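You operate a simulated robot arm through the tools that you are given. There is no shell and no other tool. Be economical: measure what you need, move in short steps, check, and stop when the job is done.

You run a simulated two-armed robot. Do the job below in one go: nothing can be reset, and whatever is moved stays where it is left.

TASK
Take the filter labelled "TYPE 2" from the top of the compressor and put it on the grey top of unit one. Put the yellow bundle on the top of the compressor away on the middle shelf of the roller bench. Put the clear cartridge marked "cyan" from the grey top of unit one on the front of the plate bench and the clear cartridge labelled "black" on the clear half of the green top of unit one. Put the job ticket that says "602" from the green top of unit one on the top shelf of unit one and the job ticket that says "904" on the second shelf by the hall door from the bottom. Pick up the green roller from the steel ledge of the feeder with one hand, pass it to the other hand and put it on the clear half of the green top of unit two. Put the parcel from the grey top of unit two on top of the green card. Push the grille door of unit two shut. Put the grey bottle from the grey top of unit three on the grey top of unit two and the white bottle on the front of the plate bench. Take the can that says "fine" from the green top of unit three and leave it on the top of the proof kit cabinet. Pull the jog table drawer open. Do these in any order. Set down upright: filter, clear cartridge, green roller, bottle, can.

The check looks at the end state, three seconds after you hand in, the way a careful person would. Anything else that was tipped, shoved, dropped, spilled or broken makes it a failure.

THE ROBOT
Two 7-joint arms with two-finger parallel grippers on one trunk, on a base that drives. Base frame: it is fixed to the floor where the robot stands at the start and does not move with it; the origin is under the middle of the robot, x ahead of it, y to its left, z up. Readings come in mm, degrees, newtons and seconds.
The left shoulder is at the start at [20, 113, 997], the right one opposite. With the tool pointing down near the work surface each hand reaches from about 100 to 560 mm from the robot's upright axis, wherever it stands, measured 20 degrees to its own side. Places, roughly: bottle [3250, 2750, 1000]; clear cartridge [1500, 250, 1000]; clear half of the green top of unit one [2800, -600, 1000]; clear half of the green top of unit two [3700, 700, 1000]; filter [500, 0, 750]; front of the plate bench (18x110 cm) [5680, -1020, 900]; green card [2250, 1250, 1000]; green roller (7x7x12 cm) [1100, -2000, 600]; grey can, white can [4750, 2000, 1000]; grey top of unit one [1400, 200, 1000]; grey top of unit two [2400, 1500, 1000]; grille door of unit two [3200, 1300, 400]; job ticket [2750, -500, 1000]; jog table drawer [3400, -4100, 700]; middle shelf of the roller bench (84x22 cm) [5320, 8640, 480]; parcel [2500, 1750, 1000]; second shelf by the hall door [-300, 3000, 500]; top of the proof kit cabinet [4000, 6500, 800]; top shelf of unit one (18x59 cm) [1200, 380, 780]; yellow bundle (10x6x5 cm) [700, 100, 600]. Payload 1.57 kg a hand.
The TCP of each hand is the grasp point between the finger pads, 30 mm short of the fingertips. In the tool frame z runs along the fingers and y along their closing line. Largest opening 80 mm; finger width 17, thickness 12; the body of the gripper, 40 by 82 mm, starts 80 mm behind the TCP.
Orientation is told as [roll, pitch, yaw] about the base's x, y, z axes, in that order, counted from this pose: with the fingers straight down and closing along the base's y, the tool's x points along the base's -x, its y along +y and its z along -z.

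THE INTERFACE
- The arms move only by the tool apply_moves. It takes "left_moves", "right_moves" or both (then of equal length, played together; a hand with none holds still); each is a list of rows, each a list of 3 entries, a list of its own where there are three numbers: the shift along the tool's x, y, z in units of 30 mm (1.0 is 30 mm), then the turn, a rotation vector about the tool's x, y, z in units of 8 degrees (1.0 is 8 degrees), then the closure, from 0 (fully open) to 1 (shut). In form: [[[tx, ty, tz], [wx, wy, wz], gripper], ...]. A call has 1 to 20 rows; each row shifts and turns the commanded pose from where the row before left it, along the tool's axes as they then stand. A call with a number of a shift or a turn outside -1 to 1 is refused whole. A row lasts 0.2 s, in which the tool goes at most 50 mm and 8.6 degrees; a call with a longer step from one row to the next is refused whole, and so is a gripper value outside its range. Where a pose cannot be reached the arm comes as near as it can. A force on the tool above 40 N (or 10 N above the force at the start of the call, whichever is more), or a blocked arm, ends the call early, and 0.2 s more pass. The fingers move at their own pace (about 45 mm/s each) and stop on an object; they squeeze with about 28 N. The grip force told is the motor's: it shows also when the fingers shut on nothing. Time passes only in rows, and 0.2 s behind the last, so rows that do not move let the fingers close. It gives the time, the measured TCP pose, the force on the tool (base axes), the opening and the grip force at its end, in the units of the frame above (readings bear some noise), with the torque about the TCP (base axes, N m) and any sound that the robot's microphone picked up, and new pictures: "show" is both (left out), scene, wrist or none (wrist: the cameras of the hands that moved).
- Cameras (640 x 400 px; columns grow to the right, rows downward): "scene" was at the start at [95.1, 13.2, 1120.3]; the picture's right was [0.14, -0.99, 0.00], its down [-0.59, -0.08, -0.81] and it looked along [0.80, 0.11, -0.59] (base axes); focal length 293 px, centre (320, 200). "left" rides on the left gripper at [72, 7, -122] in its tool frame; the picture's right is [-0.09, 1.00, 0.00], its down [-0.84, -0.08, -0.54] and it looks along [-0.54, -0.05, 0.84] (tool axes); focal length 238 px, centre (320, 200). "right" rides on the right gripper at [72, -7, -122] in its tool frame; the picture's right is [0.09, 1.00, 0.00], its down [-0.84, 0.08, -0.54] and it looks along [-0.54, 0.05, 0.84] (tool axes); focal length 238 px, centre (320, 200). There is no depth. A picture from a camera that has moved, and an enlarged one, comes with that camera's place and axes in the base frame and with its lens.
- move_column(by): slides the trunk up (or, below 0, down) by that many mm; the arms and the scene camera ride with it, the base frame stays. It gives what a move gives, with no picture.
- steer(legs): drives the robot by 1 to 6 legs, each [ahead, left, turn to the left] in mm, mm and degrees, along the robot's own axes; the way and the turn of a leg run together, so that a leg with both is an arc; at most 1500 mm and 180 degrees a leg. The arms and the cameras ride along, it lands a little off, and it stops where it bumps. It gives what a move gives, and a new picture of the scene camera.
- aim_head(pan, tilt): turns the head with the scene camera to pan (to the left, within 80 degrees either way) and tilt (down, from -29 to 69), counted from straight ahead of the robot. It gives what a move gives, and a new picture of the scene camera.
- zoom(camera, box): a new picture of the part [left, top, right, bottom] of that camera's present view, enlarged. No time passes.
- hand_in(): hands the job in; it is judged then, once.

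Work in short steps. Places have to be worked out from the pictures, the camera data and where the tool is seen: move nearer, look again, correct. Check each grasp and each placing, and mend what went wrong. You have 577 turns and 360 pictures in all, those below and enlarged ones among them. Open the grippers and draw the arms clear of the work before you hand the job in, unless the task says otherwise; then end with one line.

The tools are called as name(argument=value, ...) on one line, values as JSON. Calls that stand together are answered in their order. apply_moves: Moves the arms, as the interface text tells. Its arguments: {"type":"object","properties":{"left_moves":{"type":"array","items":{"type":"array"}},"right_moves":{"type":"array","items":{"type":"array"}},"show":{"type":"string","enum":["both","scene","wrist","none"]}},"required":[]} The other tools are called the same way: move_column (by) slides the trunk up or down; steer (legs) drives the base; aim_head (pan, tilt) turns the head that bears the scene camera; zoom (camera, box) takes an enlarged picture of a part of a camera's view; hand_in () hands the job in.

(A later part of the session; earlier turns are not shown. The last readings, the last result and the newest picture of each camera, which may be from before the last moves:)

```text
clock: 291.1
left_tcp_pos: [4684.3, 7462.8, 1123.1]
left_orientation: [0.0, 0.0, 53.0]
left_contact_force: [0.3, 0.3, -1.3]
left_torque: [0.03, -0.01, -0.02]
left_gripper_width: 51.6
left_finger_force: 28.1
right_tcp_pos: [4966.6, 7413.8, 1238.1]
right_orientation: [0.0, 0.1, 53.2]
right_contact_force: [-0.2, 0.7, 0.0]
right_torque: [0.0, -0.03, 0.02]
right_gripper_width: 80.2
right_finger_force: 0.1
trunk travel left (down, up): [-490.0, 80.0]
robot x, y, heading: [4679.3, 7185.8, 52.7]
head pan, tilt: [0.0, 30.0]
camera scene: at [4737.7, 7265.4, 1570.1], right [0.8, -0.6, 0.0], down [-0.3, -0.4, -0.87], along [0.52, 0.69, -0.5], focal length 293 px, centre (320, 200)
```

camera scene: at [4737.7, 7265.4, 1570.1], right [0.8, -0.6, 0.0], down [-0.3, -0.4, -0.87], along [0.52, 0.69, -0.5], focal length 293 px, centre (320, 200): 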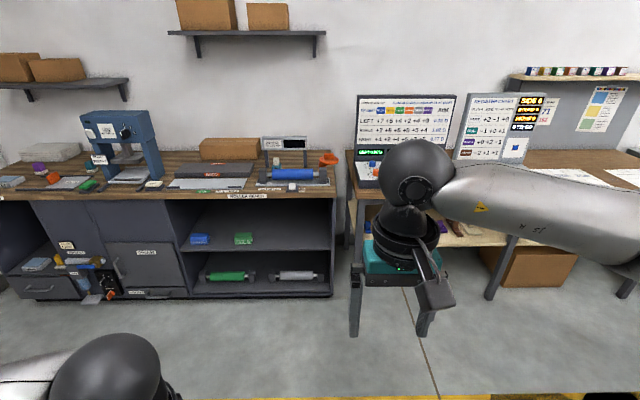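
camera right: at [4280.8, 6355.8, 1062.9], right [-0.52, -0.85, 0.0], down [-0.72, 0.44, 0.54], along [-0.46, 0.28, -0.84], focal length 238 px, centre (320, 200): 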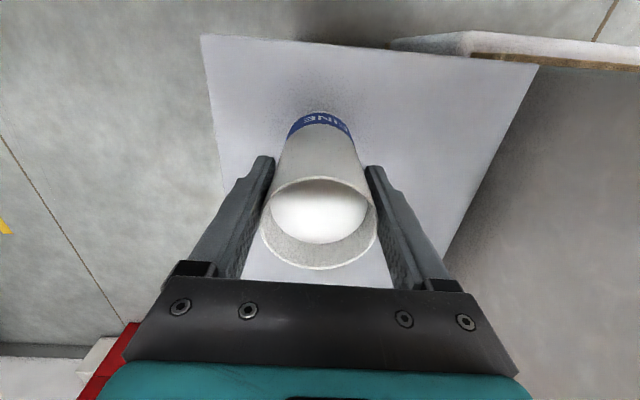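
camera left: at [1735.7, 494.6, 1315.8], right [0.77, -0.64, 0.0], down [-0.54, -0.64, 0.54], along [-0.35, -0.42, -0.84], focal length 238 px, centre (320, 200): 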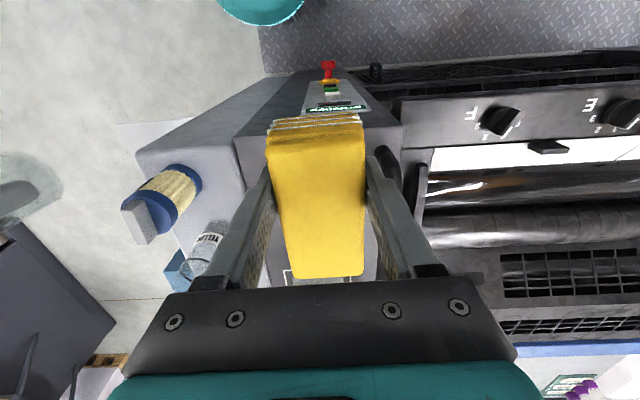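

Bench labelled ROLLER BENCH: middle shelf (with blue and green brushes at left) ~480 high, opening ~300 high. I'll insert the bundle with the hand level, so first I lower the trunk, extend the left hand and tilt it 90° here in the open.

move_column(by=-400)

apply_moves(left_moves=[[[-0.95, 0, 0], [0, 0, 0], 0.9], [[-0.95, 0, 0], [0, 0, 0], 0.9], [[-0.95, 0, 0], [0, 0, 0], 0.9], [[-0.95, 0, 0], [0, 0, 0], 0.9], [[-0.95, 0, 0], [0, 0, 0], 0.9], [[-0.95, 0, 0], [0, 0, 0], 0.9], [[-0.95, 0, 0], [0, 0, 0], 0.9], [[-0.95, 0, 0], [0, 0, 0], 0.9], [[0, 0, 0], [0, -1, 0], 0.9], [[0, 0, 0], [0, -1, 0], 0.9], [[0, 0, 0], [0, -1, 0], 0.9], [[0, 0, 0], [0, -1, 0], 0.9], [[0, 0, 0], [0, -1, 0], 0.9], [[0, 0, 0], [0, -1, 0], 0.9], [[0, 0, 0], [0, -1, 0], 0.9], [[0, 0, 0], [0, -1, 0], 0.9], [[0, 0, 0], [0, -1, 0], 0.9], [[0, 0, 0], [0, -1, 0], 0.9], [[0, 0, 0], [0, -1, 0], 0.9]])

```text
clock: 295.0
left_tcp_pos: [4685.2, 7462.5, 723.4]
left_orientation: [0.0, 0.1, 53.0]
left_contact_force: [-0.1, -0.3, -0.9]
left_torque: [-0.02, 0.01, 0.01]
left_gripper_width: 51.4
left_finger_force: 28.1
right_tcp_pos: [4966.3, 7414.4, 838.0]
right_orientation: [0.0, 0.1, 53.1]
right_contact_force: [-1.0, -0.4, 0.0]
right_torque: [-0.01, -0.01, 0.03]
right_gripper_width: 80.0
right_finger_force: 0.0
trunk travel left (down, up): [-90.0, 480.0]
robot x, y, heading: [4681.5, 7184.6, 53.1]
head pan, tilt: [0.0, 30.0]
```

```text
clock: 299.0
left_tcp_pos: [4820.7, 7644.5, 723.7]
left_orientation: [0.0, -43.9, 53.0]
left_contact_force: [0.6, -0.3, -1.9]
left_torque: [-0.04, 0.04, 0.0]
left_gripper_width: 51.4
left_finger_force: 28.1
left hand out of reach, approached as far as the arm can: row 14, 15, 16, 17, 18, 19
right_tcp_pos: [4966.8, 7414.1, 838.1]
right_orientation: [0.0, 0.1, 53.2]
right_contact_force: [-0.2, -0.1, -0.1]
right_torque: [-0.01, 0.02, -0.01]
right_gripper_width: 80.1
right_finger_force: 0.0
trunk travel left (down, up): [-90.0, 480.0]
robot x, y, heading: [4681.9, 7181.1, 52.7]
head pan, tilt: [0.0, 30.0]
camera scene: at [4737.7, 7265.2, 1170.1], right [0.8, -0.6, 0.0], down [-0.3, -0.4, -0.87], along [0.52, 0.69, -0.5], focal length 293 px, centre (320, 200)
camera left: at [4732.1, 7541.2, 761.0], right [-0.76, 0.65, 0.06], down [0.2, 0.14, 0.97], along [0.62, 0.75, -0.23], focal length 238 px, centre (320, 200)
```

scene: 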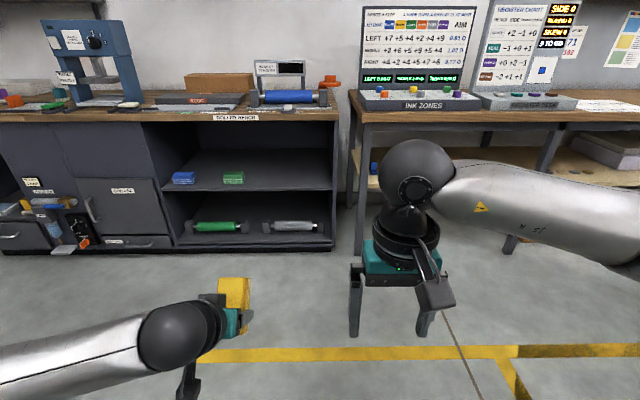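
left: 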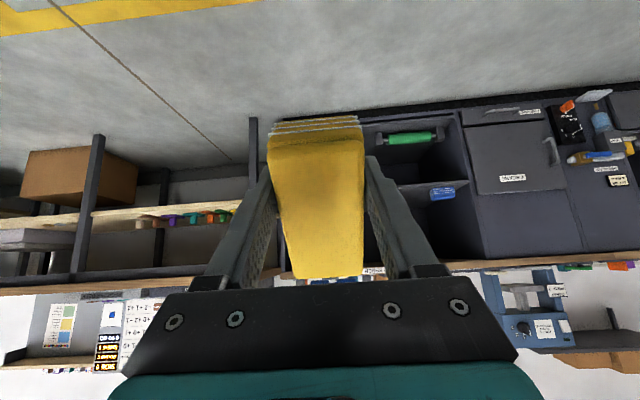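

The wrist stops at 44° of tilt there. I lower and extend the hand, then try tilting further.

apply_moves(left_moves=[[[0.41, 0, 1], [0, 0, 0], 0.9], [[0.41, 0, 1], [0, 0, 0], 0.9], [[0.41, 0, 1], [0, 0, 0], 0.9], [[0.41, 0, 1], [0, 0, 0], 0.9], [[0.41, 0, 1], [0, 0, 0], 0.9], [[0, 0, 0], [0, -1, 0], 0.9], [[0, 0, 0], [0, -1, 0], 0.9], [[0, 0, 0], [0, -1, 0], 0.9], [[0, 0, 0], [0, -1, 0], 0.9], [[0, 0, 0], [0, -1, 0], 0.9]], show="scene")

```text
clock: 301.2
left_tcp_pos: [4811.2, 7701.7, 659.8]
left_orientation: [-0.1, -43.6, 53.0]
left_contact_force: [-0.3, 0.5, -0.5]
left_torque: [-0.06, 0.04, 0.02]
left_gripper_width: 51.6
left_finger_force: 27.8
left hand out of reach, approached as far as the arm can: row 1, 2, 3, 4, 5, 6, 7, 8, 9, 10
right_tcp_pos: [4967.1, 7413.5, 836.5]
right_orientation: [0.0, 0.2, 53.1]
right_contact_force: [0.0, -0.8, -0.3]
right_torque: [0.01, 0.02, 0.02]
right_gripper_width: 79.9
right_finger_force: 0.1
trunk travel left (down, up): [-90.0, 480.0]
robot x, y, heading: [4679.8, 7182.2, 52.7]
head pan, tilt: [0.0, 30.0]
camera scene: at [4737.7, 7265.2, 1170.1], right [0.8, -0.6, 0.0], down [-0.3, -0.4, -0.87], along [0.52, 0.69, -0.5], focal length 293 px, centre (320, 200)
```

scene: 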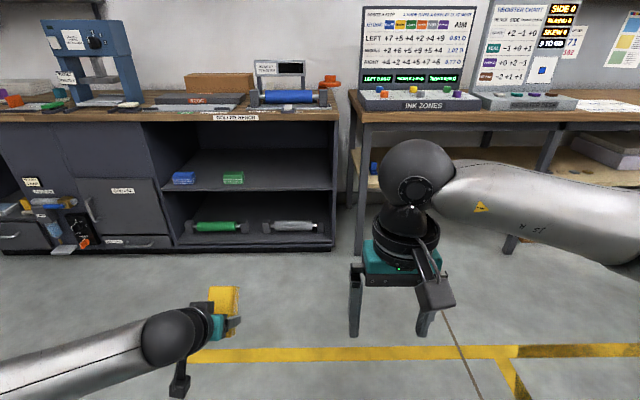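

The wrist allows ~44° tilt here, which is enough: I'll insert at that tilt and let the bundle pivot flat. I lower a little, draw back 60 mm and drive up to the bench.

move_column(by=-60)

apply_moves(left_moves=[[[0.72, 0, -0.69], [0, 0, 0], 0.9], [[0.72, 0, -0.69], [0, 0, 0], 0.9]], show="none")

steer(legs=[[800, 0, 0]])

```text
clock: 302.2
left_tcp_pos: [4811.8, 7700.6, 600.1]
left_orientation: [-0.1, -43.5, 53.0]
left_contact_force: [0.5, 0.4, -1.3]
left_torque: [0.0, 0.04, -0.01]
left_gripper_width: 51.6
left_finger_force: 28.0
right_tcp_pos: [4966.8, 7414.0, 778.2]
right_orientation: [0.0, 0.1, 53.0]
right_contact_force: [0.0, 0.2, -0.5]
right_torque: [-0.01, -0.01, -0.02]
right_gripper_width: 79.9
right_finger_force: 0.0
trunk travel left (down, up): [-30.0, 540.0]
robot x, y, heading: [4677.7, 7184.6, 53.0]
head pan, tilt: [0.0, 30.0]
```

```text
clock: 302.8
left_tcp_pos: [4800.6, 7697.3, 601.8]
left_orientation: [-0.2, -43.2, 53.0]
left_contact_force: [0.1, -0.1, -1.2]
left_torque: [-0.02, 0.03, 0.01]
left_gripper_width: 51.6
left_finger_force: 28.1
left hand out of reach, approached as far as the arm can: row 1, 2
right_tcp_pos: [4966.4, 7413.9, 777.6]
right_orientation: [0.0, 0.1, 53.1]
right_contact_force: [-0.4, 0.1, -1.2]
right_torque: [0.0, -0.01, -0.02]
right_gripper_width: 79.8
right_finger_force: 0.0
trunk travel left (down, up): [-30.0, 540.0]
robot x, y, heading: [4677.1, 7181.8, 52.8]
head pan, tilt: [0.0, 30.0]
```

```text
clock: 307.1
left_tcp_pos: [5279.5, 8338.4, 600.4]
left_orientation: [-0.2, -43.1, 53.1]
left_contact_force: [-0.2, 0.1, -1.7]
left_torque: [0.01, 0.02, -0.04]
left_gripper_width: 51.4
left_finger_force: 28.1
right_tcp_pos: [5445.5, 8056.2, 778.0]
right_orientation: [-0.1, 0.1, 53.2]
right_contact_force: [0.6, 0.7, -0.6]
right_torque: [0.01, 0.01, -0.01]
right_gripper_width: 80.3
right_finger_force: 0.1
trunk travel left (down, up): [-30.0, 540.0]
robot x, y, heading: [5164.4, 7823.6, 53.2]
head pan, tilt: [0.0, 30.0]
camera scene: at [5217.8, 7906.0, 1110.1], right [0.8, -0.6, 0.0], down [-0.3, -0.4, -0.87], along [0.52, 0.69, -0.5], focal length 293 px, centre (320, 200)
```

scene: 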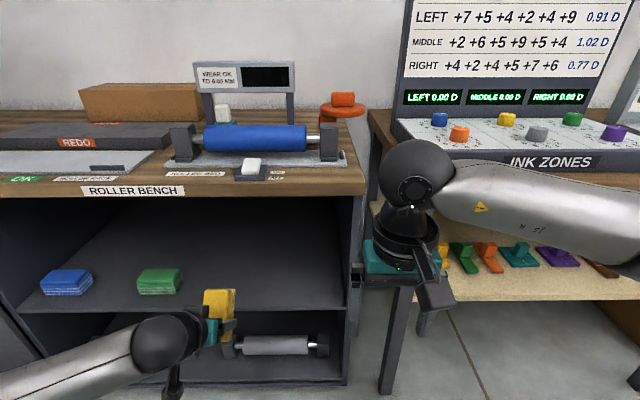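

The shelf already holds blue and green bundles lying flat; the free space is to their right. I tuck the right hand away and drive the bundle in about 200 mm.

apply_moves(right_moves=[[[0.5, 0, -1], [0, 0, 0], 0], [[0.5, 0, -1], [0, 0, 0], 0], [[0.5, 0, -1], [0, 0, 0], 0], [[0.5, 0, -1], [0, 0, 0], 0], [[0.5, 0, -1], [0, 0, 0], 0]], show="none")

steer(legs=[[195, 0, 0]])

aim_head(pan=20, tilt=45)

```text
clock: 308.3
left_tcp_pos: [5279.1, 8337.5, 601.4]
left_orientation: [-0.2, -43.1, 53.2]
left_contact_force: [0.5, 0.1, -2.2]
left_torque: [-0.04, 0.0, 0.03]
left_gripper_width: 51.4
left_finger_force: 28.0
right_tcp_pos: [5402.1, 7996.2, 929.3]
right_orientation: [-0.1, 0.2, 53.3]
right_contact_force: [0.2, 0.7, 1.0]
right_torque: [-0.03, 0.0, 0.03]
right_gripper_width: 79.9
right_finger_force: 0.0
trunk travel left (down, up): [-30.0, 540.0]
robot x, y, heading: [5162.5, 7826.4, 53.2]
head pan, tilt: [0.0, 30.0]
```

```text
clock: 309.8
left_tcp_pos: [5397.6, 8494.5, 600.1]
left_orientation: [-0.2, -43.1, 53.1]
left_contact_force: [0.3, 0.8, -1.8]
left_torque: [-0.02, 0.04, -0.01]
left_gripper_width: 51.2
left_finger_force: 27.8
right_tcp_pos: [5518.3, 8153.2, 928.5]
right_orientation: [-0.1, 0.2, 53.3]
right_contact_force: [-0.6, 0.4, 0.0]
right_torque: [0.01, -0.02, 0.0]
right_gripper_width: 80.0
right_finger_force: 0.0
trunk travel left (down, up): [-30.0, 540.0]
robot x, y, heading: [5277.1, 7982.0, 53.1]
head pan, tilt: [0.0, 30.0]
camera scene: at [5334.7, 8062.4, 1110.1], right [0.8, -0.6, 0.0], down [-0.3, -0.4, -0.87], along [0.52, 0.69, -0.5], focal length 293 px, centre (320, 200)
```

scene: 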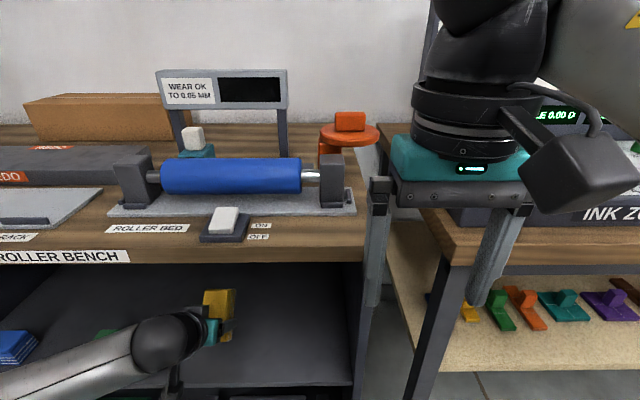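

```text
clock: 310.7
left_tcp_pos: [5396.2, 8495.3, 600.1]
left_orientation: [-0.2, -43.1, 53.2]
left_contact_force: [0.4, 0.5, -1.1]
left_torque: [-0.02, 0.06, -0.02]
left_gripper_width: 51.3
left_finger_force: 28.2
right_tcp_pos: [5519.4, 8152.8, 928.1]
right_orientation: [-0.1, 0.1, 53.4]
right_contact_force: [-0.8, 0.1, 0.2]
right_torque: [0.01, 0.0, 0.0]
right_gripper_width: 80.3
right_finger_force: 0.1
trunk travel left (down, up): [-30.0, 540.0]
robot x, y, heading: [5279.7, 7980.0, 53.2]
head pan, tilt: [20.0, 45.0]
camera scene: at [5304.1, 8067.9, 1087.5], right [0.96, -0.29, 0.0], down [-0.2, -0.68, -0.71], along [0.2, 0.68, -0.71], focal length 293 px, centre (320, 200)
```

scene: 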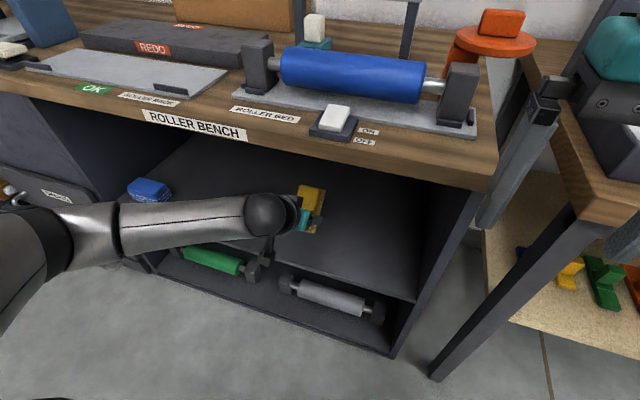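

Bundle is about 60 mm inside, well right of the others. I lower toward the shelf with trunk and arm.

move_column(by=-28)

apply_moves(left_moves=[[[-0.2, 0, 0.2], [0, 0, 0], 0.9], [[0.3, 0, 0.33], [0, 0, 0], 0.9], [[0.15, 0, 0.17], [0, 0, 0], 0.9], [[0, 0, 0], [0, 0, 0], 0.9]])

```text
clock: 311.4
left_tcp_pos: [5397.1, 8495.0, 572.7]
left_orientation: [-0.2, -43.1, 53.2]
left_contact_force: [0.5, -0.2, -1.5]
left_torque: [-0.06, 0.0, 0.0]
left_gripper_width: 51.5
left_finger_force: 27.8
right_tcp_pos: [5518.8, 8152.6, 900.6]
right_orientation: [0.0, 0.1, 53.3]
right_contact_force: [1.2, -0.6, -0.3]
right_torque: [0.02, 0.01, -0.01]
right_gripper_width: 80.1
right_finger_force: 0.1
trunk travel left (down, up): [-2.0, 568.0]
robot x, y, heading: [5274.2, 7981.3, 52.9]
head pan, tilt: [20.0, 45.0]
```

```text
clock: 312.4
left_tcp_pos: [5401.0, 8502.1, 559.1]
left_orientation: [-0.4, -42.9, 53.2]
left_contact_force: [-0.1, -0.1, -2.5]
left_torque: [-0.01, 0.03, 0.01]
left_gripper_width: 51.7
left_finger_force: 28.1
left hand out of reach, approached as far as the arm can: row 3
right_tcp_pos: [5519.0, 8153.0, 900.6]
right_orientation: [-0.1, 0.2, 53.3]
right_contact_force: [-0.3, 0.4, -0.5]
right_torque: [0.02, 0.03, 0.01]
right_gripper_width: 80.0
right_finger_force: 0.1
trunk travel left (down, up): [-2.0, 568.0]
robot x, y, heading: [5275.7, 7982.4, 53.3]
head pan, tilt: [20.0, 45.0]
camera scene: at [5304.1, 8067.8, 1059.5], right [0.96, -0.29, 0.0], down [-0.2, -0.68, -0.71], along [0.2, 0.68, -0.71], focal length 293 px, centre (320, 200)
camera left: at [5312.3, 8398.9, 599.1], right [-0.75, 0.65, 0.06], down [0.21, 0.15, 0.97], along [0.62, 0.74, -0.25], focal length 238 px, centre (320, 200)
```

scene: 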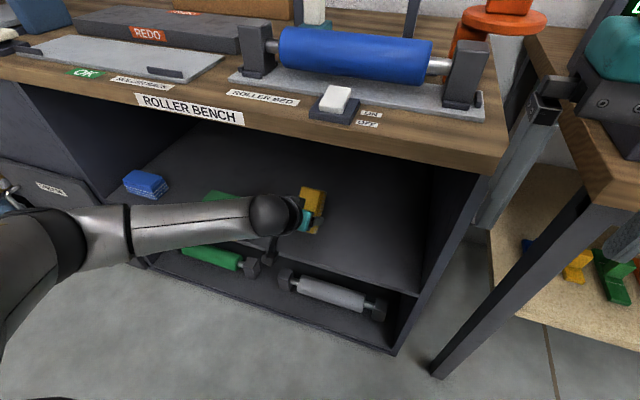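
left: 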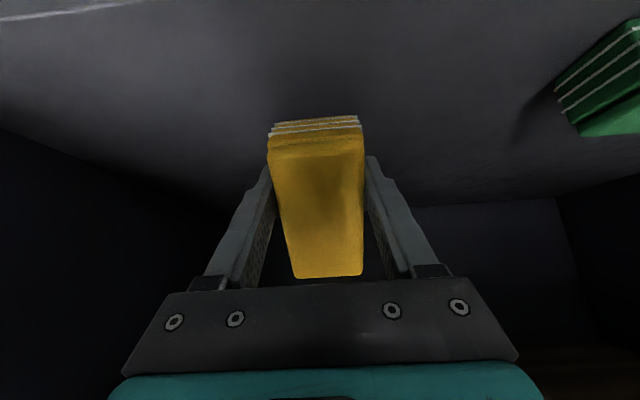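

The arm hits its wrist limit; I ease the tilt to ~32° and lower further until the bundle's near end touches.

apply_moves(left_moves=[[[0, 0, 0], [0, 0.7, 0], 0.9], [[0, 0, 0], [0, 0.7, 0], 0.9], [[0.13, 0, 0.21], [0, 0, 0], 0.9], [[0, 0, 0], [0, 0, 0], 0.9]], show="none")

apply_moves(left_moves=[[[0.07, 0, 0.11], [0, 0, 0], 0.9], [[0, 0, 0], [0, 0, 0], 0.9]], show="none")

apply_moves(left_moves=[[[0.07, 0, 0.11], [0, 0, 0], 0.9], [[0, 0, 0], [0, 0, 0], 0.9]], show="none")

```text
clock: 313.4
left_tcp_pos: [5401.2, 8503.2, 552.2]
left_orientation: [-0.2, -31.8, 53.2]
left_contact_force: [-1.5, -0.1, -1.5]
left_torque: [-0.02, 0.01, -0.02]
left_gripper_width: 51.4
left_finger_force: 27.9
right_tcp_pos: [5518.1, 8152.2, 900.3]
right_orientation: [0.0, 0.2, 53.3]
right_contact_force: [-0.2, 0.5, 0.5]
right_torque: [0.01, 0.01, 0.01]
right_gripper_width: 79.9
right_finger_force: 0.2
trunk travel left (down, up): [-2.0, 568.0]
robot x, y, heading: [5278.7, 7980.0, 53.2]
head pan, tilt: [20.0, 45.0]
```

```text
clock: 314.0
left_tcp_pos: [5400.5, 8502.8, 547.6]
left_orientation: [-0.1, -31.9, 53.2]
left_contact_force: [-0.4, 0.5, -1.5]
left_torque: [-0.05, 0.03, 0.01]
left_gripper_width: 51.5
left_finger_force: 27.8
right_tcp_pos: [5519.2, 8153.6, 900.5]
right_orientation: [0.0, 0.1, 53.2]
right_contact_force: [-0.5, 0.3, -0.6]
right_torque: [0.0, 0.0, -0.02]
right_gripper_width: 79.9
right_finger_force: 0.1
trunk travel left (down, up): [-2.0, 568.0]
robot x, y, heading: [5276.0, 7981.1, 53.1]
head pan, tilt: [20.0, 45.0]
```

```text
clock: 314.6
left_tcp_pos: [5402.4, 8502.6, 543.7]
left_orientation: [-0.2, -31.9, 53.2]
left_contact_force: [-0.2, 0.2, -0.9]
left_torque: [-0.01, 0.02, 0.0]
left_gripper_width: 51.4
left_finger_force: 27.7
right_tcp_pos: [5519.6, 8152.4, 900.5]
right_orientation: [0.0, 0.1, 53.3]
right_contact_force: [0.4, 0.3, -0.2]
right_torque: [0.02, -0.01, 0.01]
right_gripper_width: 80.1
right_finger_force: 0.2
trunk travel left (down, up): [-2.0, 568.0]
robot x, y, heading: [5275.6, 7984.0, 53.4]
head pan, tilt: [20.0, 45.0]
```

apply_moves(left_moves=[[[0.07, 0, 0.11], [0, 0, 0], 0.9], [[0, 0, 0], [0, 0, 0], 0.9]], show="none")

apply_moves(left_moves=[[[0.07, 0, 0.11], [0, 0, 0], 0.9], [[0, 0, 0], [0, 0, 0], 0.9]], show="none")

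apply_moves(left_moves=[[[0.07, 0, 0.11], [0, 0, 0], 0.9], [[0, 0, 0], [0, 0, 0], 0.9]], show="none")

```text
clock: 315.2
left_tcp_pos: [5401.2, 8501.7, 540.2]
left_orientation: [-0.3, -31.9, 53.2]
left_contact_force: [0.2, 0.6, -0.9]
left_torque: [0.0, 0.02, 0.01]
left_gripper_width: 51.4
left_finger_force: 28.1
right_tcp_pos: [5519.6, 8153.3, 900.4]
right_orientation: [0.0, 0.1, 53.2]
right_contact_force: [0.1, 0.4, 0.3]
right_torque: [0.03, -0.05, 0.01]
right_gripper_width: 79.8
right_finger_force: 0.1
trunk travel left (down, up): [-2.0, 568.0]
robot x, y, heading: [5278.3, 7979.8, 53.5]
head pan, tilt: [20.0, 45.0]
```

```text
clock: 315.8
left_tcp_pos: [5400.5, 8501.5, 536.6]
left_orientation: [-0.2, -32.0, 53.1]
left_contact_force: [0.5, -0.1, -0.8]
left_torque: [-0.07, 0.04, 0.02]
left_gripper_width: 51.5
left_finger_force: 28.2
right_tcp_pos: [5518.0, 8151.8, 900.0]
right_orientation: [0.0, 0.0, 53.3]
right_contact_force: [0.2, -0.6, 0.4]
right_torque: [-0.03, -0.01, -0.01]
right_gripper_width: 79.8
right_finger_force: 0.1
trunk travel left (down, up): [-2.0, 568.0]
robot x, y, heading: [5279.6, 7979.8, 53.2]
head pan, tilt: [20.0, 45.0]
```

```text
clock: 316.4
left_tcp_pos: [5402.0, 8501.0, 534.1]
left_orientation: [-0.3, -31.8, 53.2]
left_contact_force: [-0.2, 0.4, -1.3]
left_torque: [-0.03, 0.0, 0.04]
left_gripper_width: 51.4
left_finger_force: 27.9
right_tcp_pos: [5519.5, 8153.3, 899.8]
right_orientation: [0.0, 0.0, 53.3]
right_contact_force: [0.3, -0.4, 0.8]
right_torque: [0.01, 0.0, 0.0]
right_gripper_width: 79.9
right_finger_force: 0.1
trunk travel left (down, up): [-2.0, 568.0]
robot x, y, heading: [5274.6, 7981.6, 53.1]
head pan, tilt: [20.0, 45.0]
```

apply_moves(left_moves=[[[0.1, 0, 0.17], [0, 0, 0], 0.9], [[0, 0, 0], [0, 0, 0], 0.9]], show="none")

apply_moves(left_moves=[[[0.07, 0, 0.11], [0, 0, 0], 0.9], [[0, 0, 0], [0, 0, 0], 0.9]], show="wrist")

```text
clock: 317.0
left_tcp_pos: [5400.6, 8501.7, 527.0]
left_orientation: [-0.2, -31.9, 53.1]
left_contact_force: [0.2, -0.2, -1.4]
left_torque: [-0.03, -0.01, -0.02]
left_gripper_width: 51.4
left_finger_force: 28.5
right_tcp_pos: [5518.5, 8152.5, 899.4]
right_orientation: [0.0, 0.0, 53.3]
right_contact_force: [-0.6, 0.2, 0.1]
right_torque: [0.02, -0.01, 0.06]
right_gripper_width: 80.2
right_finger_force: 0.1
trunk travel left (down, up): [-2.0, 568.0]
robot x, y, heading: [5274.3, 7981.0, 53.2]
head pan, tilt: [20.0, 45.0]
```

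```text
clock: 317.6
left_tcp_pos: [5401.8, 8502.2, 523.5]
left_orientation: [-0.2, -31.8, 53.2]
left_contact_force: [0.7, -0.5, -1.4]
left_torque: [0.01, 0.03, -0.02]
left_gripper_width: 51.6
left_finger_force: 27.6
right_tcp_pos: [5518.5, 8151.8, 899.9]
right_orientation: [0.0, 0.2, 53.3]
right_contact_force: [-0.1, 0.6, 0.0]
right_torque: [0.02, 0.0, -0.01]
right_gripper_width: 80.0
right_finger_force: 0.0
trunk travel left (down, up): [-2.0, 568.0]
robot x, y, heading: [5276.1, 7977.9, 53.3]
head pan, tilt: [20.0, 45.0]
camera left: at [5318.3, 8406.9, 588.3], right [-0.75, 0.66, 0.05], down [0.31, 0.29, 0.9], along [0.58, 0.69, -0.43], focal length 238 px, centre (320, 200)
```

left: 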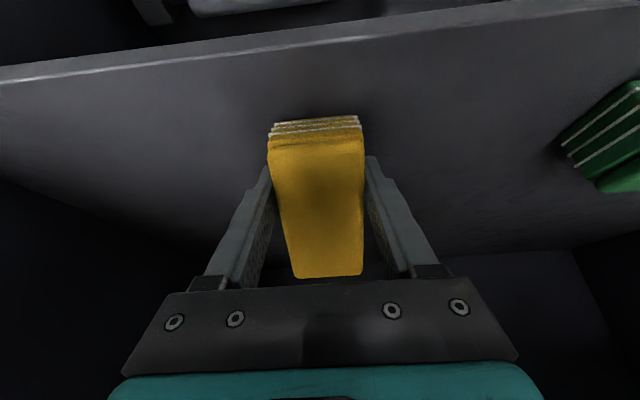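

Shelf looks to be at z≈445. Continue down.

apply_moves(left_moves=[[[0.11, 0, 0.17], [0, 0, 0], 0.9], [[0.11, 0, 0.17], [0, 0, 0], 0.9], [[0, 0, 0], [0, 0, 0], 0.9]], show="none")

apply_moves(left_moves=[[[0.07, 0, 0.11], [0, 0, 0], 0.9], [[0, 0, 0], [0, 0, 0], 0.9]], show="none")

apply_moves(left_moves=[[[0.07, 0, 0.11], [0, 0, 0], 0.9], [[0, 0, 0], [0, 0, 0], 0.9]], show="none")

apply_moves(left_moves=[[[0.07, 0, 0.11], [0, 0, 0], 0.9], [[0, 0, 0], [0, 0, 0], 0.9]], show="none")

```text
clock: 318.4
left_tcp_pos: [5403.1, 8504.3, 515.3]
left_orientation: [-0.3, -32.6, 53.2]
left_contact_force: [3.3, 6.1, 21.0]
left_torque: [0.2, 0.11, -0.02]
left_gripper_width: 51.8
left_finger_force: 28.0
right_tcp_pos: [5519.2, 8152.2, 900.6]
right_orientation: [0.0, 0.0, 53.4]
right_contact_force: [-0.5, 0.4, 0.2]
right_torque: [-0.01, 0.0, -0.02]
right_gripper_width: 80.3
right_finger_force: 0.0
trunk travel left (down, up): [-2.0, 568.0]
robot x, y, heading: [5273.3, 7977.1, 53.3]
head pan, tilt: [20.0, 45.0]
```

```text
clock: 319.0
left_tcp_pos: [5403.0, 8503.4, 510.2]
left_orientation: [-0.3, -32.4, 53.3]
left_contact_force: [1.2, 2.6, 21.1]
left_torque: [0.01, 0.21, -0.05]
left_gripper_width: 51.6
left_finger_force: 27.8
right_tcp_pos: [5518.3, 8151.2, 900.8]
right_orientation: [0.0, -0.1, 53.3]
right_contact_force: [0.1, 0.0, 0.0]
right_torque: [-0.02, -0.01, 0.02]
right_gripper_width: 79.9
right_finger_force: 0.0
trunk travel left (down, up): [-2.0, 568.0]
robot x, y, heading: [5273.4, 7980.0, 53.2]
head pan, tilt: [20.0, 45.0]
```

```text
clock: 319.6
left_tcp_pos: [5401.8, 8502.7, 506.1]
left_orientation: [-0.4, -32.3, 53.4]
left_contact_force: [0.9, 2.6, 21.1]
left_torque: [-0.04, 0.19, -0.04]
left_gripper_width: 51.9
left_finger_force: 28.3
right_tcp_pos: [5516.5, 8152.3, 901.4]
right_orientation: [0.0, 0.0, 53.3]
right_contact_force: [-0.6, 0.4, 0.9]
right_torque: [0.01, 0.0, 0.0]
right_gripper_width: 79.7
right_finger_force: 0.1
trunk travel left (down, up): [-2.0, 568.0]
robot x, y, heading: [5273.7, 7983.0, 53.2]
head pan, tilt: [20.0, 45.0]
```

```text
clock: 320.2
left_tcp_pos: [5401.4, 8502.6, 500.3]
left_orientation: [-0.2, -32.1, 53.3]
left_contact_force: [-0.5, 3.3, 21.8]
left_torque: [-0.11, 0.22, -0.01]
left_gripper_width: 52.0
left_finger_force: 27.8
right_tcp_pos: [5518.6, 8152.2, 901.5]
right_orientation: [-0.1, 0.1, 53.3]
right_contact_force: [-0.4, 0.0, -0.6]
right_torque: [0.03, 0.0, 0.01]
right_gripper_width: 79.9
right_finger_force: 0.1
trunk travel left (down, up): [-2.0, 568.0]
robot x, y, heading: [5273.2, 7981.0, 53.1]
head pan, tilt: [20.0, 45.0]
```

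apply_moves(left_moves=[[[0.07, 0, 0.11], [0, 0, 0], 0.9], [[0.07, 0, 0.11], [0, 0, 0], 0.9]], show="wrist")

```text
clock: 320.7
left_tcp_pos: [5403.7, 8504.9, 499.6]
left_orientation: [-0.3, -32.7, 53.1]
left_contact_force: [1.1, 0.2, 7.8]
left_torque: [0.05, 0.18, -0.02]
left_gripper_width: 51.7
left_finger_force: 28.1
right_tcp_pos: [5518.4, 8151.8, 900.4]
right_orientation: [0.1, -0.1, 53.3]
right_contact_force: [0.4, 0.0, 0.4]
right_torque: [-0.02, -0.01, 0.03]
right_gripper_width: 80.0
right_finger_force: 0.1
trunk travel left (down, up): [-2.0, 568.0]
robot x, y, heading: [5273.0, 7980.8, 53.4]
head pan, tilt: [20.0, 45.0]
stopped in row 2 (left hand): the force on the tool passed its limit at 45 N (the readings are from after the stop); the commanded pose is now the measured one
camera left: at [5319.8, 8409.0, 563.5], right [-0.75, 0.66, 0.04], down [0.31, 0.29, 0.91], along [0.59, 0.69, -0.42], focal length 238 px, centre (320, 200)
```

left: 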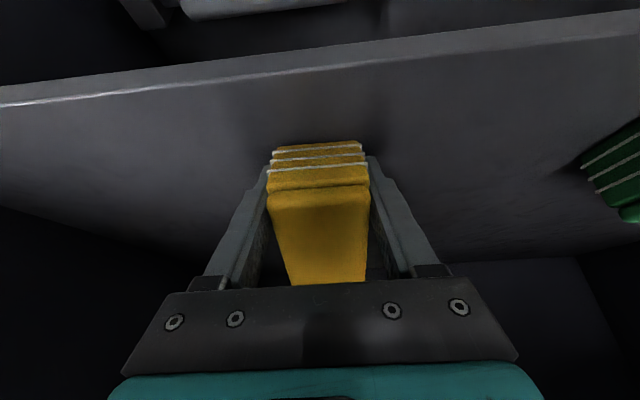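

The bundle has pivoted flat. I open gently and withdraw backward.

apply_moves(left_moves=[[[-0.05, 0, -0.08], [0, 0, 0], 0.6], [[0, 0, 0], [0, 0, 0], 0.3], [[0, 0, 0], [0, 0, 0], 0.1], [[0, 0, 0], [0, 0, 0], 0], [[0.4, 0, -0.4], [0, 0, 0], 0], [[0.8, 0, -0.55], [0, 0, 0], 0], [[0.84, 0, -0.53], [0, 0, 0], 0], [[0.84, 0, -0.53], [0, 0, 0], 0], [[0.84, 0, -0.53], [0, 0, 0], 0]])

```text
clock: 322.7
left_tcp_pos: [5338.4, 8420.1, 506.4]
left_orientation: [-0.3, -32.0, 53.2]
left_contact_force: [0.3, -0.1, 0.3]
left_torque: [0.0, 0.0, 0.05]
left_gripper_width: 80.0
left_finger_force: 0.1
left hand out of reach, approached as far as the arm can: row 9
right_tcp_pos: [5518.9, 8151.9, 900.5]
right_orientation: [-0.1, 0.0, 53.2]
right_contact_force: [0.7, 0.3, -0.1]
right_torque: [-0.01, 0.0, -0.01]
right_gripper_width: 79.8
right_finger_force: 0.0
trunk travel left (down, up): [-2.0, 568.0]
robot x, y, heading: [5278.7, 7979.5, 53.3]
head pan, tilt: [20.0, 45.0]
camera scene: at [5303.8, 8067.6, 1059.5], right [0.96, -0.29, 0.0], down [-0.2, -0.68, -0.71], along [0.2, 0.68, -0.71], focal length 293 px, centre (320, 200)
camera left: at [5255.3, 8324.5, 571.0], right [-0.75, 0.66, 0.04], down [0.31, 0.29, 0.9], along [0.58, 0.69, -0.43], focal length 238 px, centre (320, 200)
```

scene: 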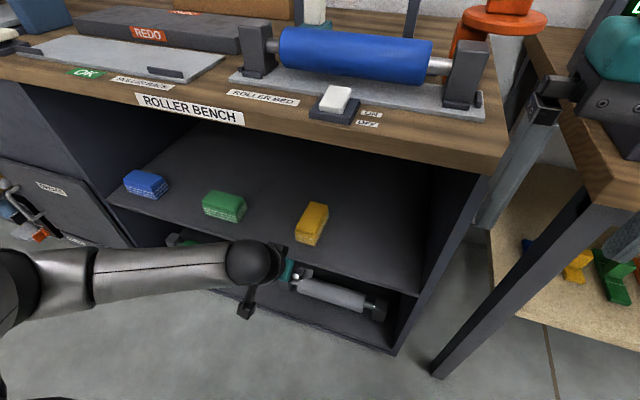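
left: 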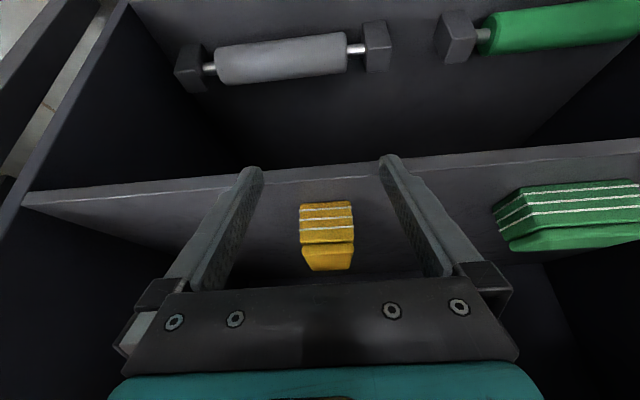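

The bundle lies flat on the middle shelf. I back away, then level the left hand and raise the trunk.

steer(legs=[[-500, 0, 0]])

apply_moves(left_moves=[[[0, 0, -0.5], [0, 1, 0], 0], [[0, 0, -0.5], [0, 1, 0], 0], [[0, 0, -0.5], [0, 1, 0], 0], [[0, 0, -0.5], [0, 1, 0], 0], [[0, 0, -1], [0, 0, 0], 0], [[0, 0, -1], [0, 0, 0], 0], [[0, 0, -1], [0, 0, 0], 0], [[0, 0, -1], [0, 0, 0], 0], [[0, 0, -1], [0, 0, 0], 0]], show="none")

move_column(by=400)

move_column(by=120)

```text
clock: 325.6
left_tcp_pos: [5038.8, 8018.1, 506.7]
left_orientation: [-0.4, -32.0, 53.3]
left_contact_force: [0.0, -0.7, 0.5]
left_torque: [0.01, -0.04, -0.02]
left_gripper_width: 79.9
left_finger_force: 0.0
right_tcp_pos: [5218.5, 7750.8, 900.1]
right_orientation: [0.0, 0.1, 53.3]
right_contact_force: [0.3, 0.5, 0.0]
right_torque: [-0.01, 0.0, -0.01]
right_gripper_width: 80.1
right_finger_force: 0.0
trunk travel left (down, up): [-2.0, 568.0]
robot x, y, heading: [4979.2, 7576.2, 53.6]
head pan, tilt: [20.0, 45.0]
camera scene: at [5003.8, 7665.6, 1059.5], right [0.96, -0.29, 0.0], down [-0.2, -0.68, -0.71], along [0.2, 0.68, -0.71], focal length 293 px, centre (320, 200)
```

scene: 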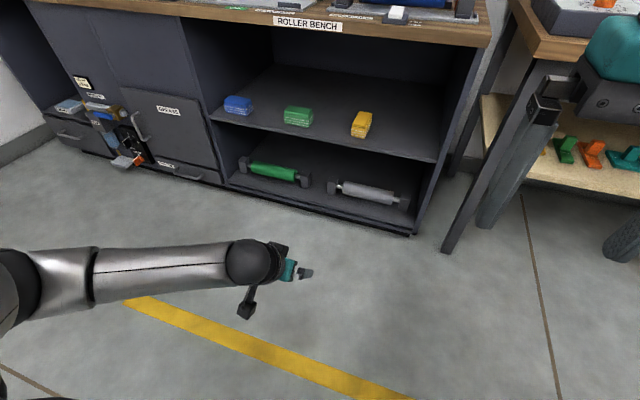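

```text
clock: 327.6
left_tcp_pos: [5025.9, 8002.3, 711.4]
left_orientation: [-0.3, 0.0, 53.0]
left_contact_force: [1.4, 0.0, 0.2]
left_torque: [-0.01, 0.01, 0.0]
left_gripper_width: 79.9
left_finger_force: 0.0
right_tcp_pos: [5218.4, 7750.3, 901.0]
right_orientation: [0.0, 0.2, 53.3]
right_contact_force: [0.1, 0.7, 0.1]
right_torque: [0.01, -0.02, 0.02]
right_gripper_width: 79.9
right_finger_force: 0.0
trunk travel left (down, up): [-2.0, 568.0]
robot x, y, heading: [4972.6, 7576.4, 53.1]
head pan, tilt: [20.0, 45.0]
```

```text
clock: 331.5
left_tcp_pos: [5025.0, 8002.7, 1112.6]
left_orientation: [-0.3, 0.0, 53.2]
left_contact_force: [-0.5, -0.1, 0.1]
left_torque: [0.02, -0.01, -0.02]
left_gripper_width: 80.0
left_finger_force: 0.1
right_tcp_pos: [5219.4, 7751.2, 1299.9]
right_orientation: [0.0, 0.2, 53.3]
right_contact_force: [-0.7, 0.3, -0.1]
right_torque: [0.0, 0.0, -0.01]
right_gripper_width: 80.0
right_finger_force: 0.0
trunk travel left (down, up): [-402.0, 168.0]
robot x, y, heading: [4973.3, 7578.6, 53.5]
head pan, tilt: [20.0, 45.0]
```

```text
clock: 333.0
left_tcp_pos: [5025.9, 8000.9, 1231.4]
left_orientation: [-0.3, 0.0, 53.1]
left_contact_force: [0.1, -0.2, 0.7]
left_torque: [0.04, -0.03, -0.02]
left_gripper_width: 80.1
left_finger_force: 0.1
right_tcp_pos: [5218.8, 7751.7, 1420.4]
right_orientation: [0.0, 0.1, 53.3]
right_contact_force: [-0.2, 0.8, 0.0]
right_torque: [-0.01, 0.0, 0.0]
right_gripper_width: 79.8
right_finger_force: 0.2
trunk travel left (down, up): [-522.0, 48.0]
robot x, y, heading: [4975.1, 7579.0, 53.2]
head pan, tilt: [20.0, 45.0]
```

Now back along the front aisle toward unit three: straighten heading, sidestep right and reverse in stages.

steer(legs=[[0, 0, 1.9], [0, -470, 0], [-1450, 0, 0]])

```text
clock: 342.9
left_tcp_pos: [4576.1, 6545.4, 1231.9]
left_orientation: [-0.3, 0.0, 56.4]
left_contact_force: [-0.2, 0.3, 0.8]
left_torque: [0.02, -0.02, 0.0]
left_gripper_width: 80.0
left_finger_force: 0.0
right_tcp_pos: [4783.6, 6305.0, 1420.1]
right_orientation: [-0.1, 0.1, 56.6]
right_contact_force: [1.3, -0.4, -0.4]
right_torque: [0.01, -0.02, 0.02]
right_gripper_width: 79.8
right_finger_force: 0.0
trunk travel left (down, up): [-522.0, 48.0]
robot x, y, heading: [4551.7, 6120.9, 56.6]
head pan, tilt: [20.0, 45.0]
camera scene: at [4573.8, 6207.9, 1579.5], right [0.97, -0.23, 0.0], down [-0.16, -0.69, -0.71], along [0.16, 0.69, -0.71], focal length 293 px, centre (320, 200)
```

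scene: 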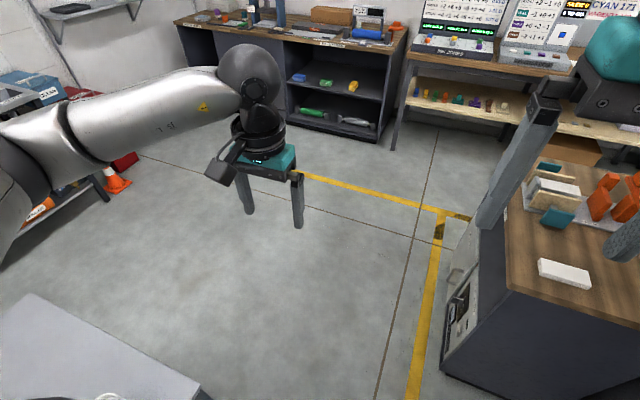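

steer(legs=[[0, 0, -1.2], [-1410, 0, 0], [-1410, 0, 0], [-1410, 0, 0]])

aim_head(pan=-75, tilt=25)

```text
clock: 363.6
left_tcp_pos: [2223.4, 2999.7, 1231.1]
left_orientation: [-0.2, 0.0, 56.2]
left_contact_force: [0.5, -0.2, -0.5]
left_torque: [-0.01, 0.03, -0.03]
left_gripper_width: 79.8
left_finger_force: 0.0
right_tcp_pos: [2430.1, 2758.9, 1420.5]
right_orientation: [0.0, 0.1, 56.5]
right_contact_force: [-0.2, 0.1, 0.5]
right_torque: [0.01, -0.02, 0.02]
right_gripper_width: 80.2
right_finger_force: 0.1
trunk travel left (down, up): [-522.0, 48.0]
robot x, y, heading: [2197.4, 2576.8, 56.8]
head pan, tilt: [20.0, 45.0]
camera scene: at [2221.8, 2662.0, 1579.5], right [0.97, -0.23, 0.0], down [-0.17, -0.69, -0.71], along [0.17, 0.69, -0.71], focal length 293 px, centre (320, 200)
```

scene: 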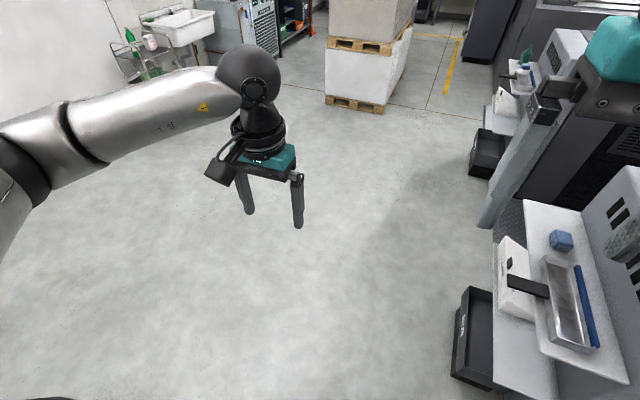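

```text
clock: 365.3
left_tcp_pos: [2224.8, 3000.9, 1232.6]
left_orientation: [-0.4, 0.0, 56.2]
left_contact_force: [0.3, -0.3, -0.1]
left_torque: [-0.03, 0.01, -0.02]
left_gripper_width: 80.0
left_finger_force: 0.0
right_tcp_pos: [2431.9, 2759.8, 1419.7]
right_orientation: [0.0, 0.1, 56.4]
right_contact_force: [0.2, -1.0, -0.6]
right_torque: [0.0, 0.01, -0.01]
right_gripper_width: 80.1
right_finger_force: 0.1
trunk travel left (down, up): [-522.0, 48.0]
robot x, y, heading: [2196.0, 2569.8, 56.4]
head pan, tilt: [-75.0, 25.0]
camera scene: at [2290.2, 2553.9, 1610.0], right [-0.32, -0.95, 0.0], down [-0.4, 0.13, -0.91], along [0.86, -0.29, -0.42], focal length 293 px, centre (320, 200)
```

scene: 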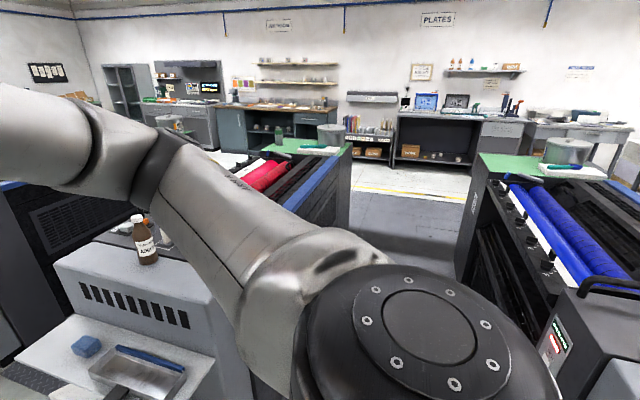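

I'm at the mouth of gangway 2–3. I turn to face into it and look for the grille door.

steer(legs=[[0, 0, -91]])

aim_head(pan=0, tilt=35)

```text
clock: 369.6
left_tcp_pos: [2623.4, 2534.9, 1231.3]
left_orientation: [-0.3, 0.0, -35.1]
left_contact_force: [-0.2, -0.3, 0.0]
left_torque: [0.01, 0.02, 0.01]
left_gripper_width: 80.0
left_finger_force: 0.1
right_tcp_pos: [2377.8, 2336.4, 1419.8]
right_orientation: [-0.1, 0.2, -35.0]
right_contact_force: [0.2, 0.5, 0.7]
right_torque: [-0.01, -0.02, 0.03]
right_gripper_width: 80.2
right_finger_force: 0.1
trunk travel left (down, up): [-522.0, 48.0]
robot x, y, heading: [2193.7, 2572.2, -35.1]
head pan, tilt: [-75.0, 25.0]
camera scene: at [2173.9, 2482.4, 1610.0], right [-0.94, 0.34, 0.0], down [0.14, 0.4, -0.91], along [-0.31, -0.85, -0.42], focal length 293 px, centre (320, 200)
```

scene: 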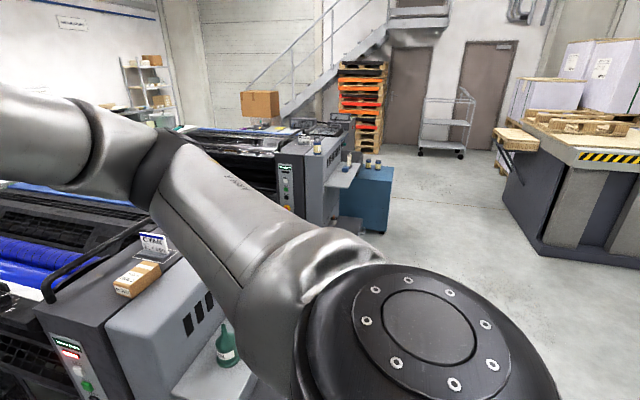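

```text
clock: 371.1
left_tcp_pos: [2624.0, 2537.2, 1232.5]
left_orientation: [-0.3, 0.0, -35.2]
left_contact_force: [-0.8, 0.2, 0.4]
left_torque: [0.0, 0.01, -0.02]
left_gripper_width: 79.8
left_finger_force: 0.0
right_tcp_pos: [2378.5, 2336.1, 1420.5]
right_orientation: [-0.1, 0.1, -34.9]
right_contact_force: [0.3, 0.9, -0.1]
right_torque: [0.01, -0.03, -0.01]
right_gripper_width: 80.0
right_finger_force: 0.1
trunk travel left (down, up): [-522.0, 48.0]
robot x, y, heading: [2197.7, 2576.4, -35.0]
head pan, tilt: [0.0, 35.0]
camera scene: at [2277.6, 2518.4, 1594.3], right [-0.57, -0.82, 0.0], down [-0.47, 0.33, -0.82], along [0.67, -0.47, -0.57], focal length 293 px, centre (320, 200)
```

scene: 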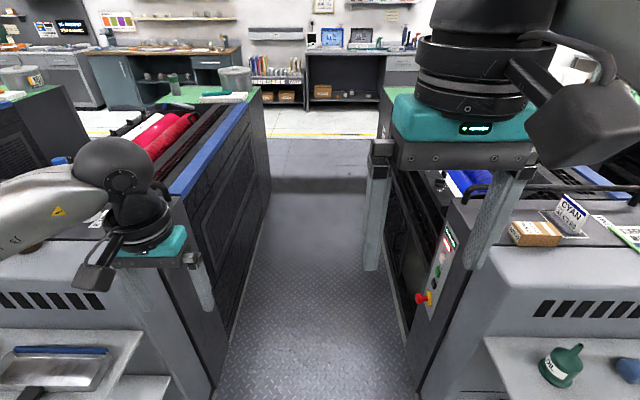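

zoom(camera="scene", box=[330, 150, 470, 330])

```text
2.22 times, centred on (400, 240) of scene
camera zoom: at [2277.6, 2518.4, 1594.3], right [-0.57, -0.82, 0.0], down [-0.47, 0.33, -0.82], along [0.67, -0.47, -0.57], focal length 652 px, centre (142, 111)
```

zoom: 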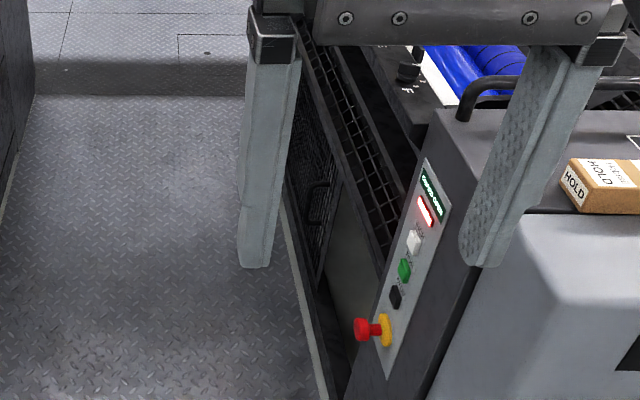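

The guard of unit two (with a handle) seems ajar; its panel says "GUARD OPEN". I go closer, keeping toward unit three's side.

apply_moves(right_moves=[[[0, 0, 1], [0, 0, 0], 0], [[0, 0, 1], [0, 0, 0], 0], [[0, 0, 1], [0, 0, 0], 0], [[0, 0, 1], [0, 0, 0], 0], [[0, 0, 1], [0, 0, 0], 0], [[0, 0, 1], [0, 0, 0], 0]], show="none")

steer(legs=[[0, 120, 0], [800, 0, 0]])

aim_head(pan=-40, tilt=45)

```text
clock: 372.5
left_tcp_pos: [2623.7, 2536.9, 1232.9]
left_orientation: [-0.3, 0.0, -35.3]
left_contact_force: [0.9, 0.6, -0.4]
left_torque: [0.0, -0.01, 0.02]
left_gripper_width: 80.0
left_finger_force: 0.1
right_tcp_pos: [2378.3, 2336.8, 1239.6]
right_orientation: [0.1, 0.0, -34.9]
right_contact_force: [0.5, -0.9, 0.9]
right_torque: [-0.03, 0.03, 0.01]
right_gripper_width: 79.8
right_finger_force: 0.1
trunk travel left (down, up): [-522.0, 48.0]
robot x, y, heading: [2197.1, 2575.8, -34.8]
head pan, tilt: [0.0, 35.0]
```

```text
clock: 377.6
left_tcp_pos: [3343.4, 2182.5, 1232.1]
left_orientation: [-0.4, -0.1, -35.0]
left_contact_force: [1.1, 0.1, 0.5]
left_torque: [0.02, 0.02, 0.03]
left_gripper_width: 79.9
left_finger_force: 0.0
right_tcp_pos: [3099.3, 1981.7, 1239.5]
right_orientation: [-0.1, 0.1, -34.7]
right_contact_force: [-0.2, 0.3, -0.3]
right_torque: [-0.01, -0.04, 0.01]
right_gripper_width: 80.2
right_finger_force: 0.0
trunk travel left (down, up): [-522.0, 48.0]
robot x, y, heading: [2916.0, 2218.0, -34.8]
head pan, tilt: [0.0, 35.0]
camera scene: at [2997.6, 2163.2, 1594.3], right [-0.57, -0.82, 0.0], down [-0.47, 0.33, -0.82], along [0.67, -0.47, -0.57], focal length 293 px, centre (320, 200)
```

scene: 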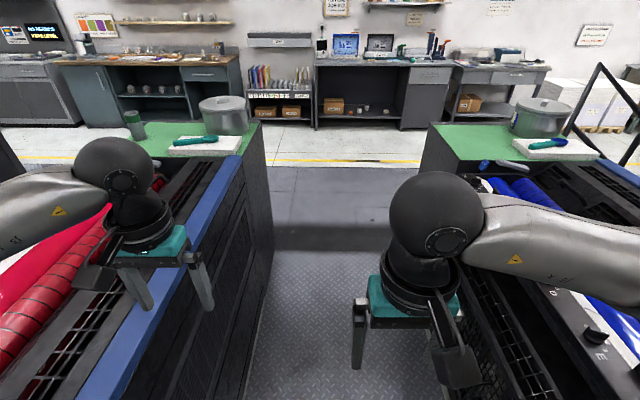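

```text
clock: 378.6
left_tcp_pos: [3343.8, 2182.0, 1230.9]
left_orientation: [-0.3, 0.0, -34.9]
left_contact_force: [0.8, -0.8, 0.0]
left_torque: [-0.01, 0.0, -0.02]
left_gripper_width: 79.9
left_finger_force: 0.1
right_tcp_pos: [3099.5, 1983.1, 1240.2]
right_orientation: [0.0, 0.1, -34.7]
right_contact_force: [-0.6, -0.4, 0.0]
right_torque: [0.01, 0.02, 0.01]
right_gripper_width: 79.9
right_finger_force: 0.0
trunk travel left (down, up): [-522.0, 48.0]
robot x, y, heading: [2918.8, 2214.4, -34.8]
head pan, tilt: [-40.0, 45.0]
camera scene: at [2946.5, 2135.1, 1579.5], right [-0.96, -0.26, 0.0], down [-0.19, 0.68, -0.71], along [0.19, -0.68, -0.71], focal length 293 px, centre (320, 200)
```

scene: 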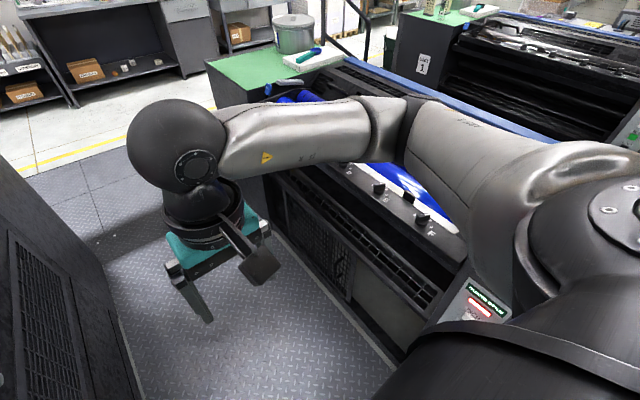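

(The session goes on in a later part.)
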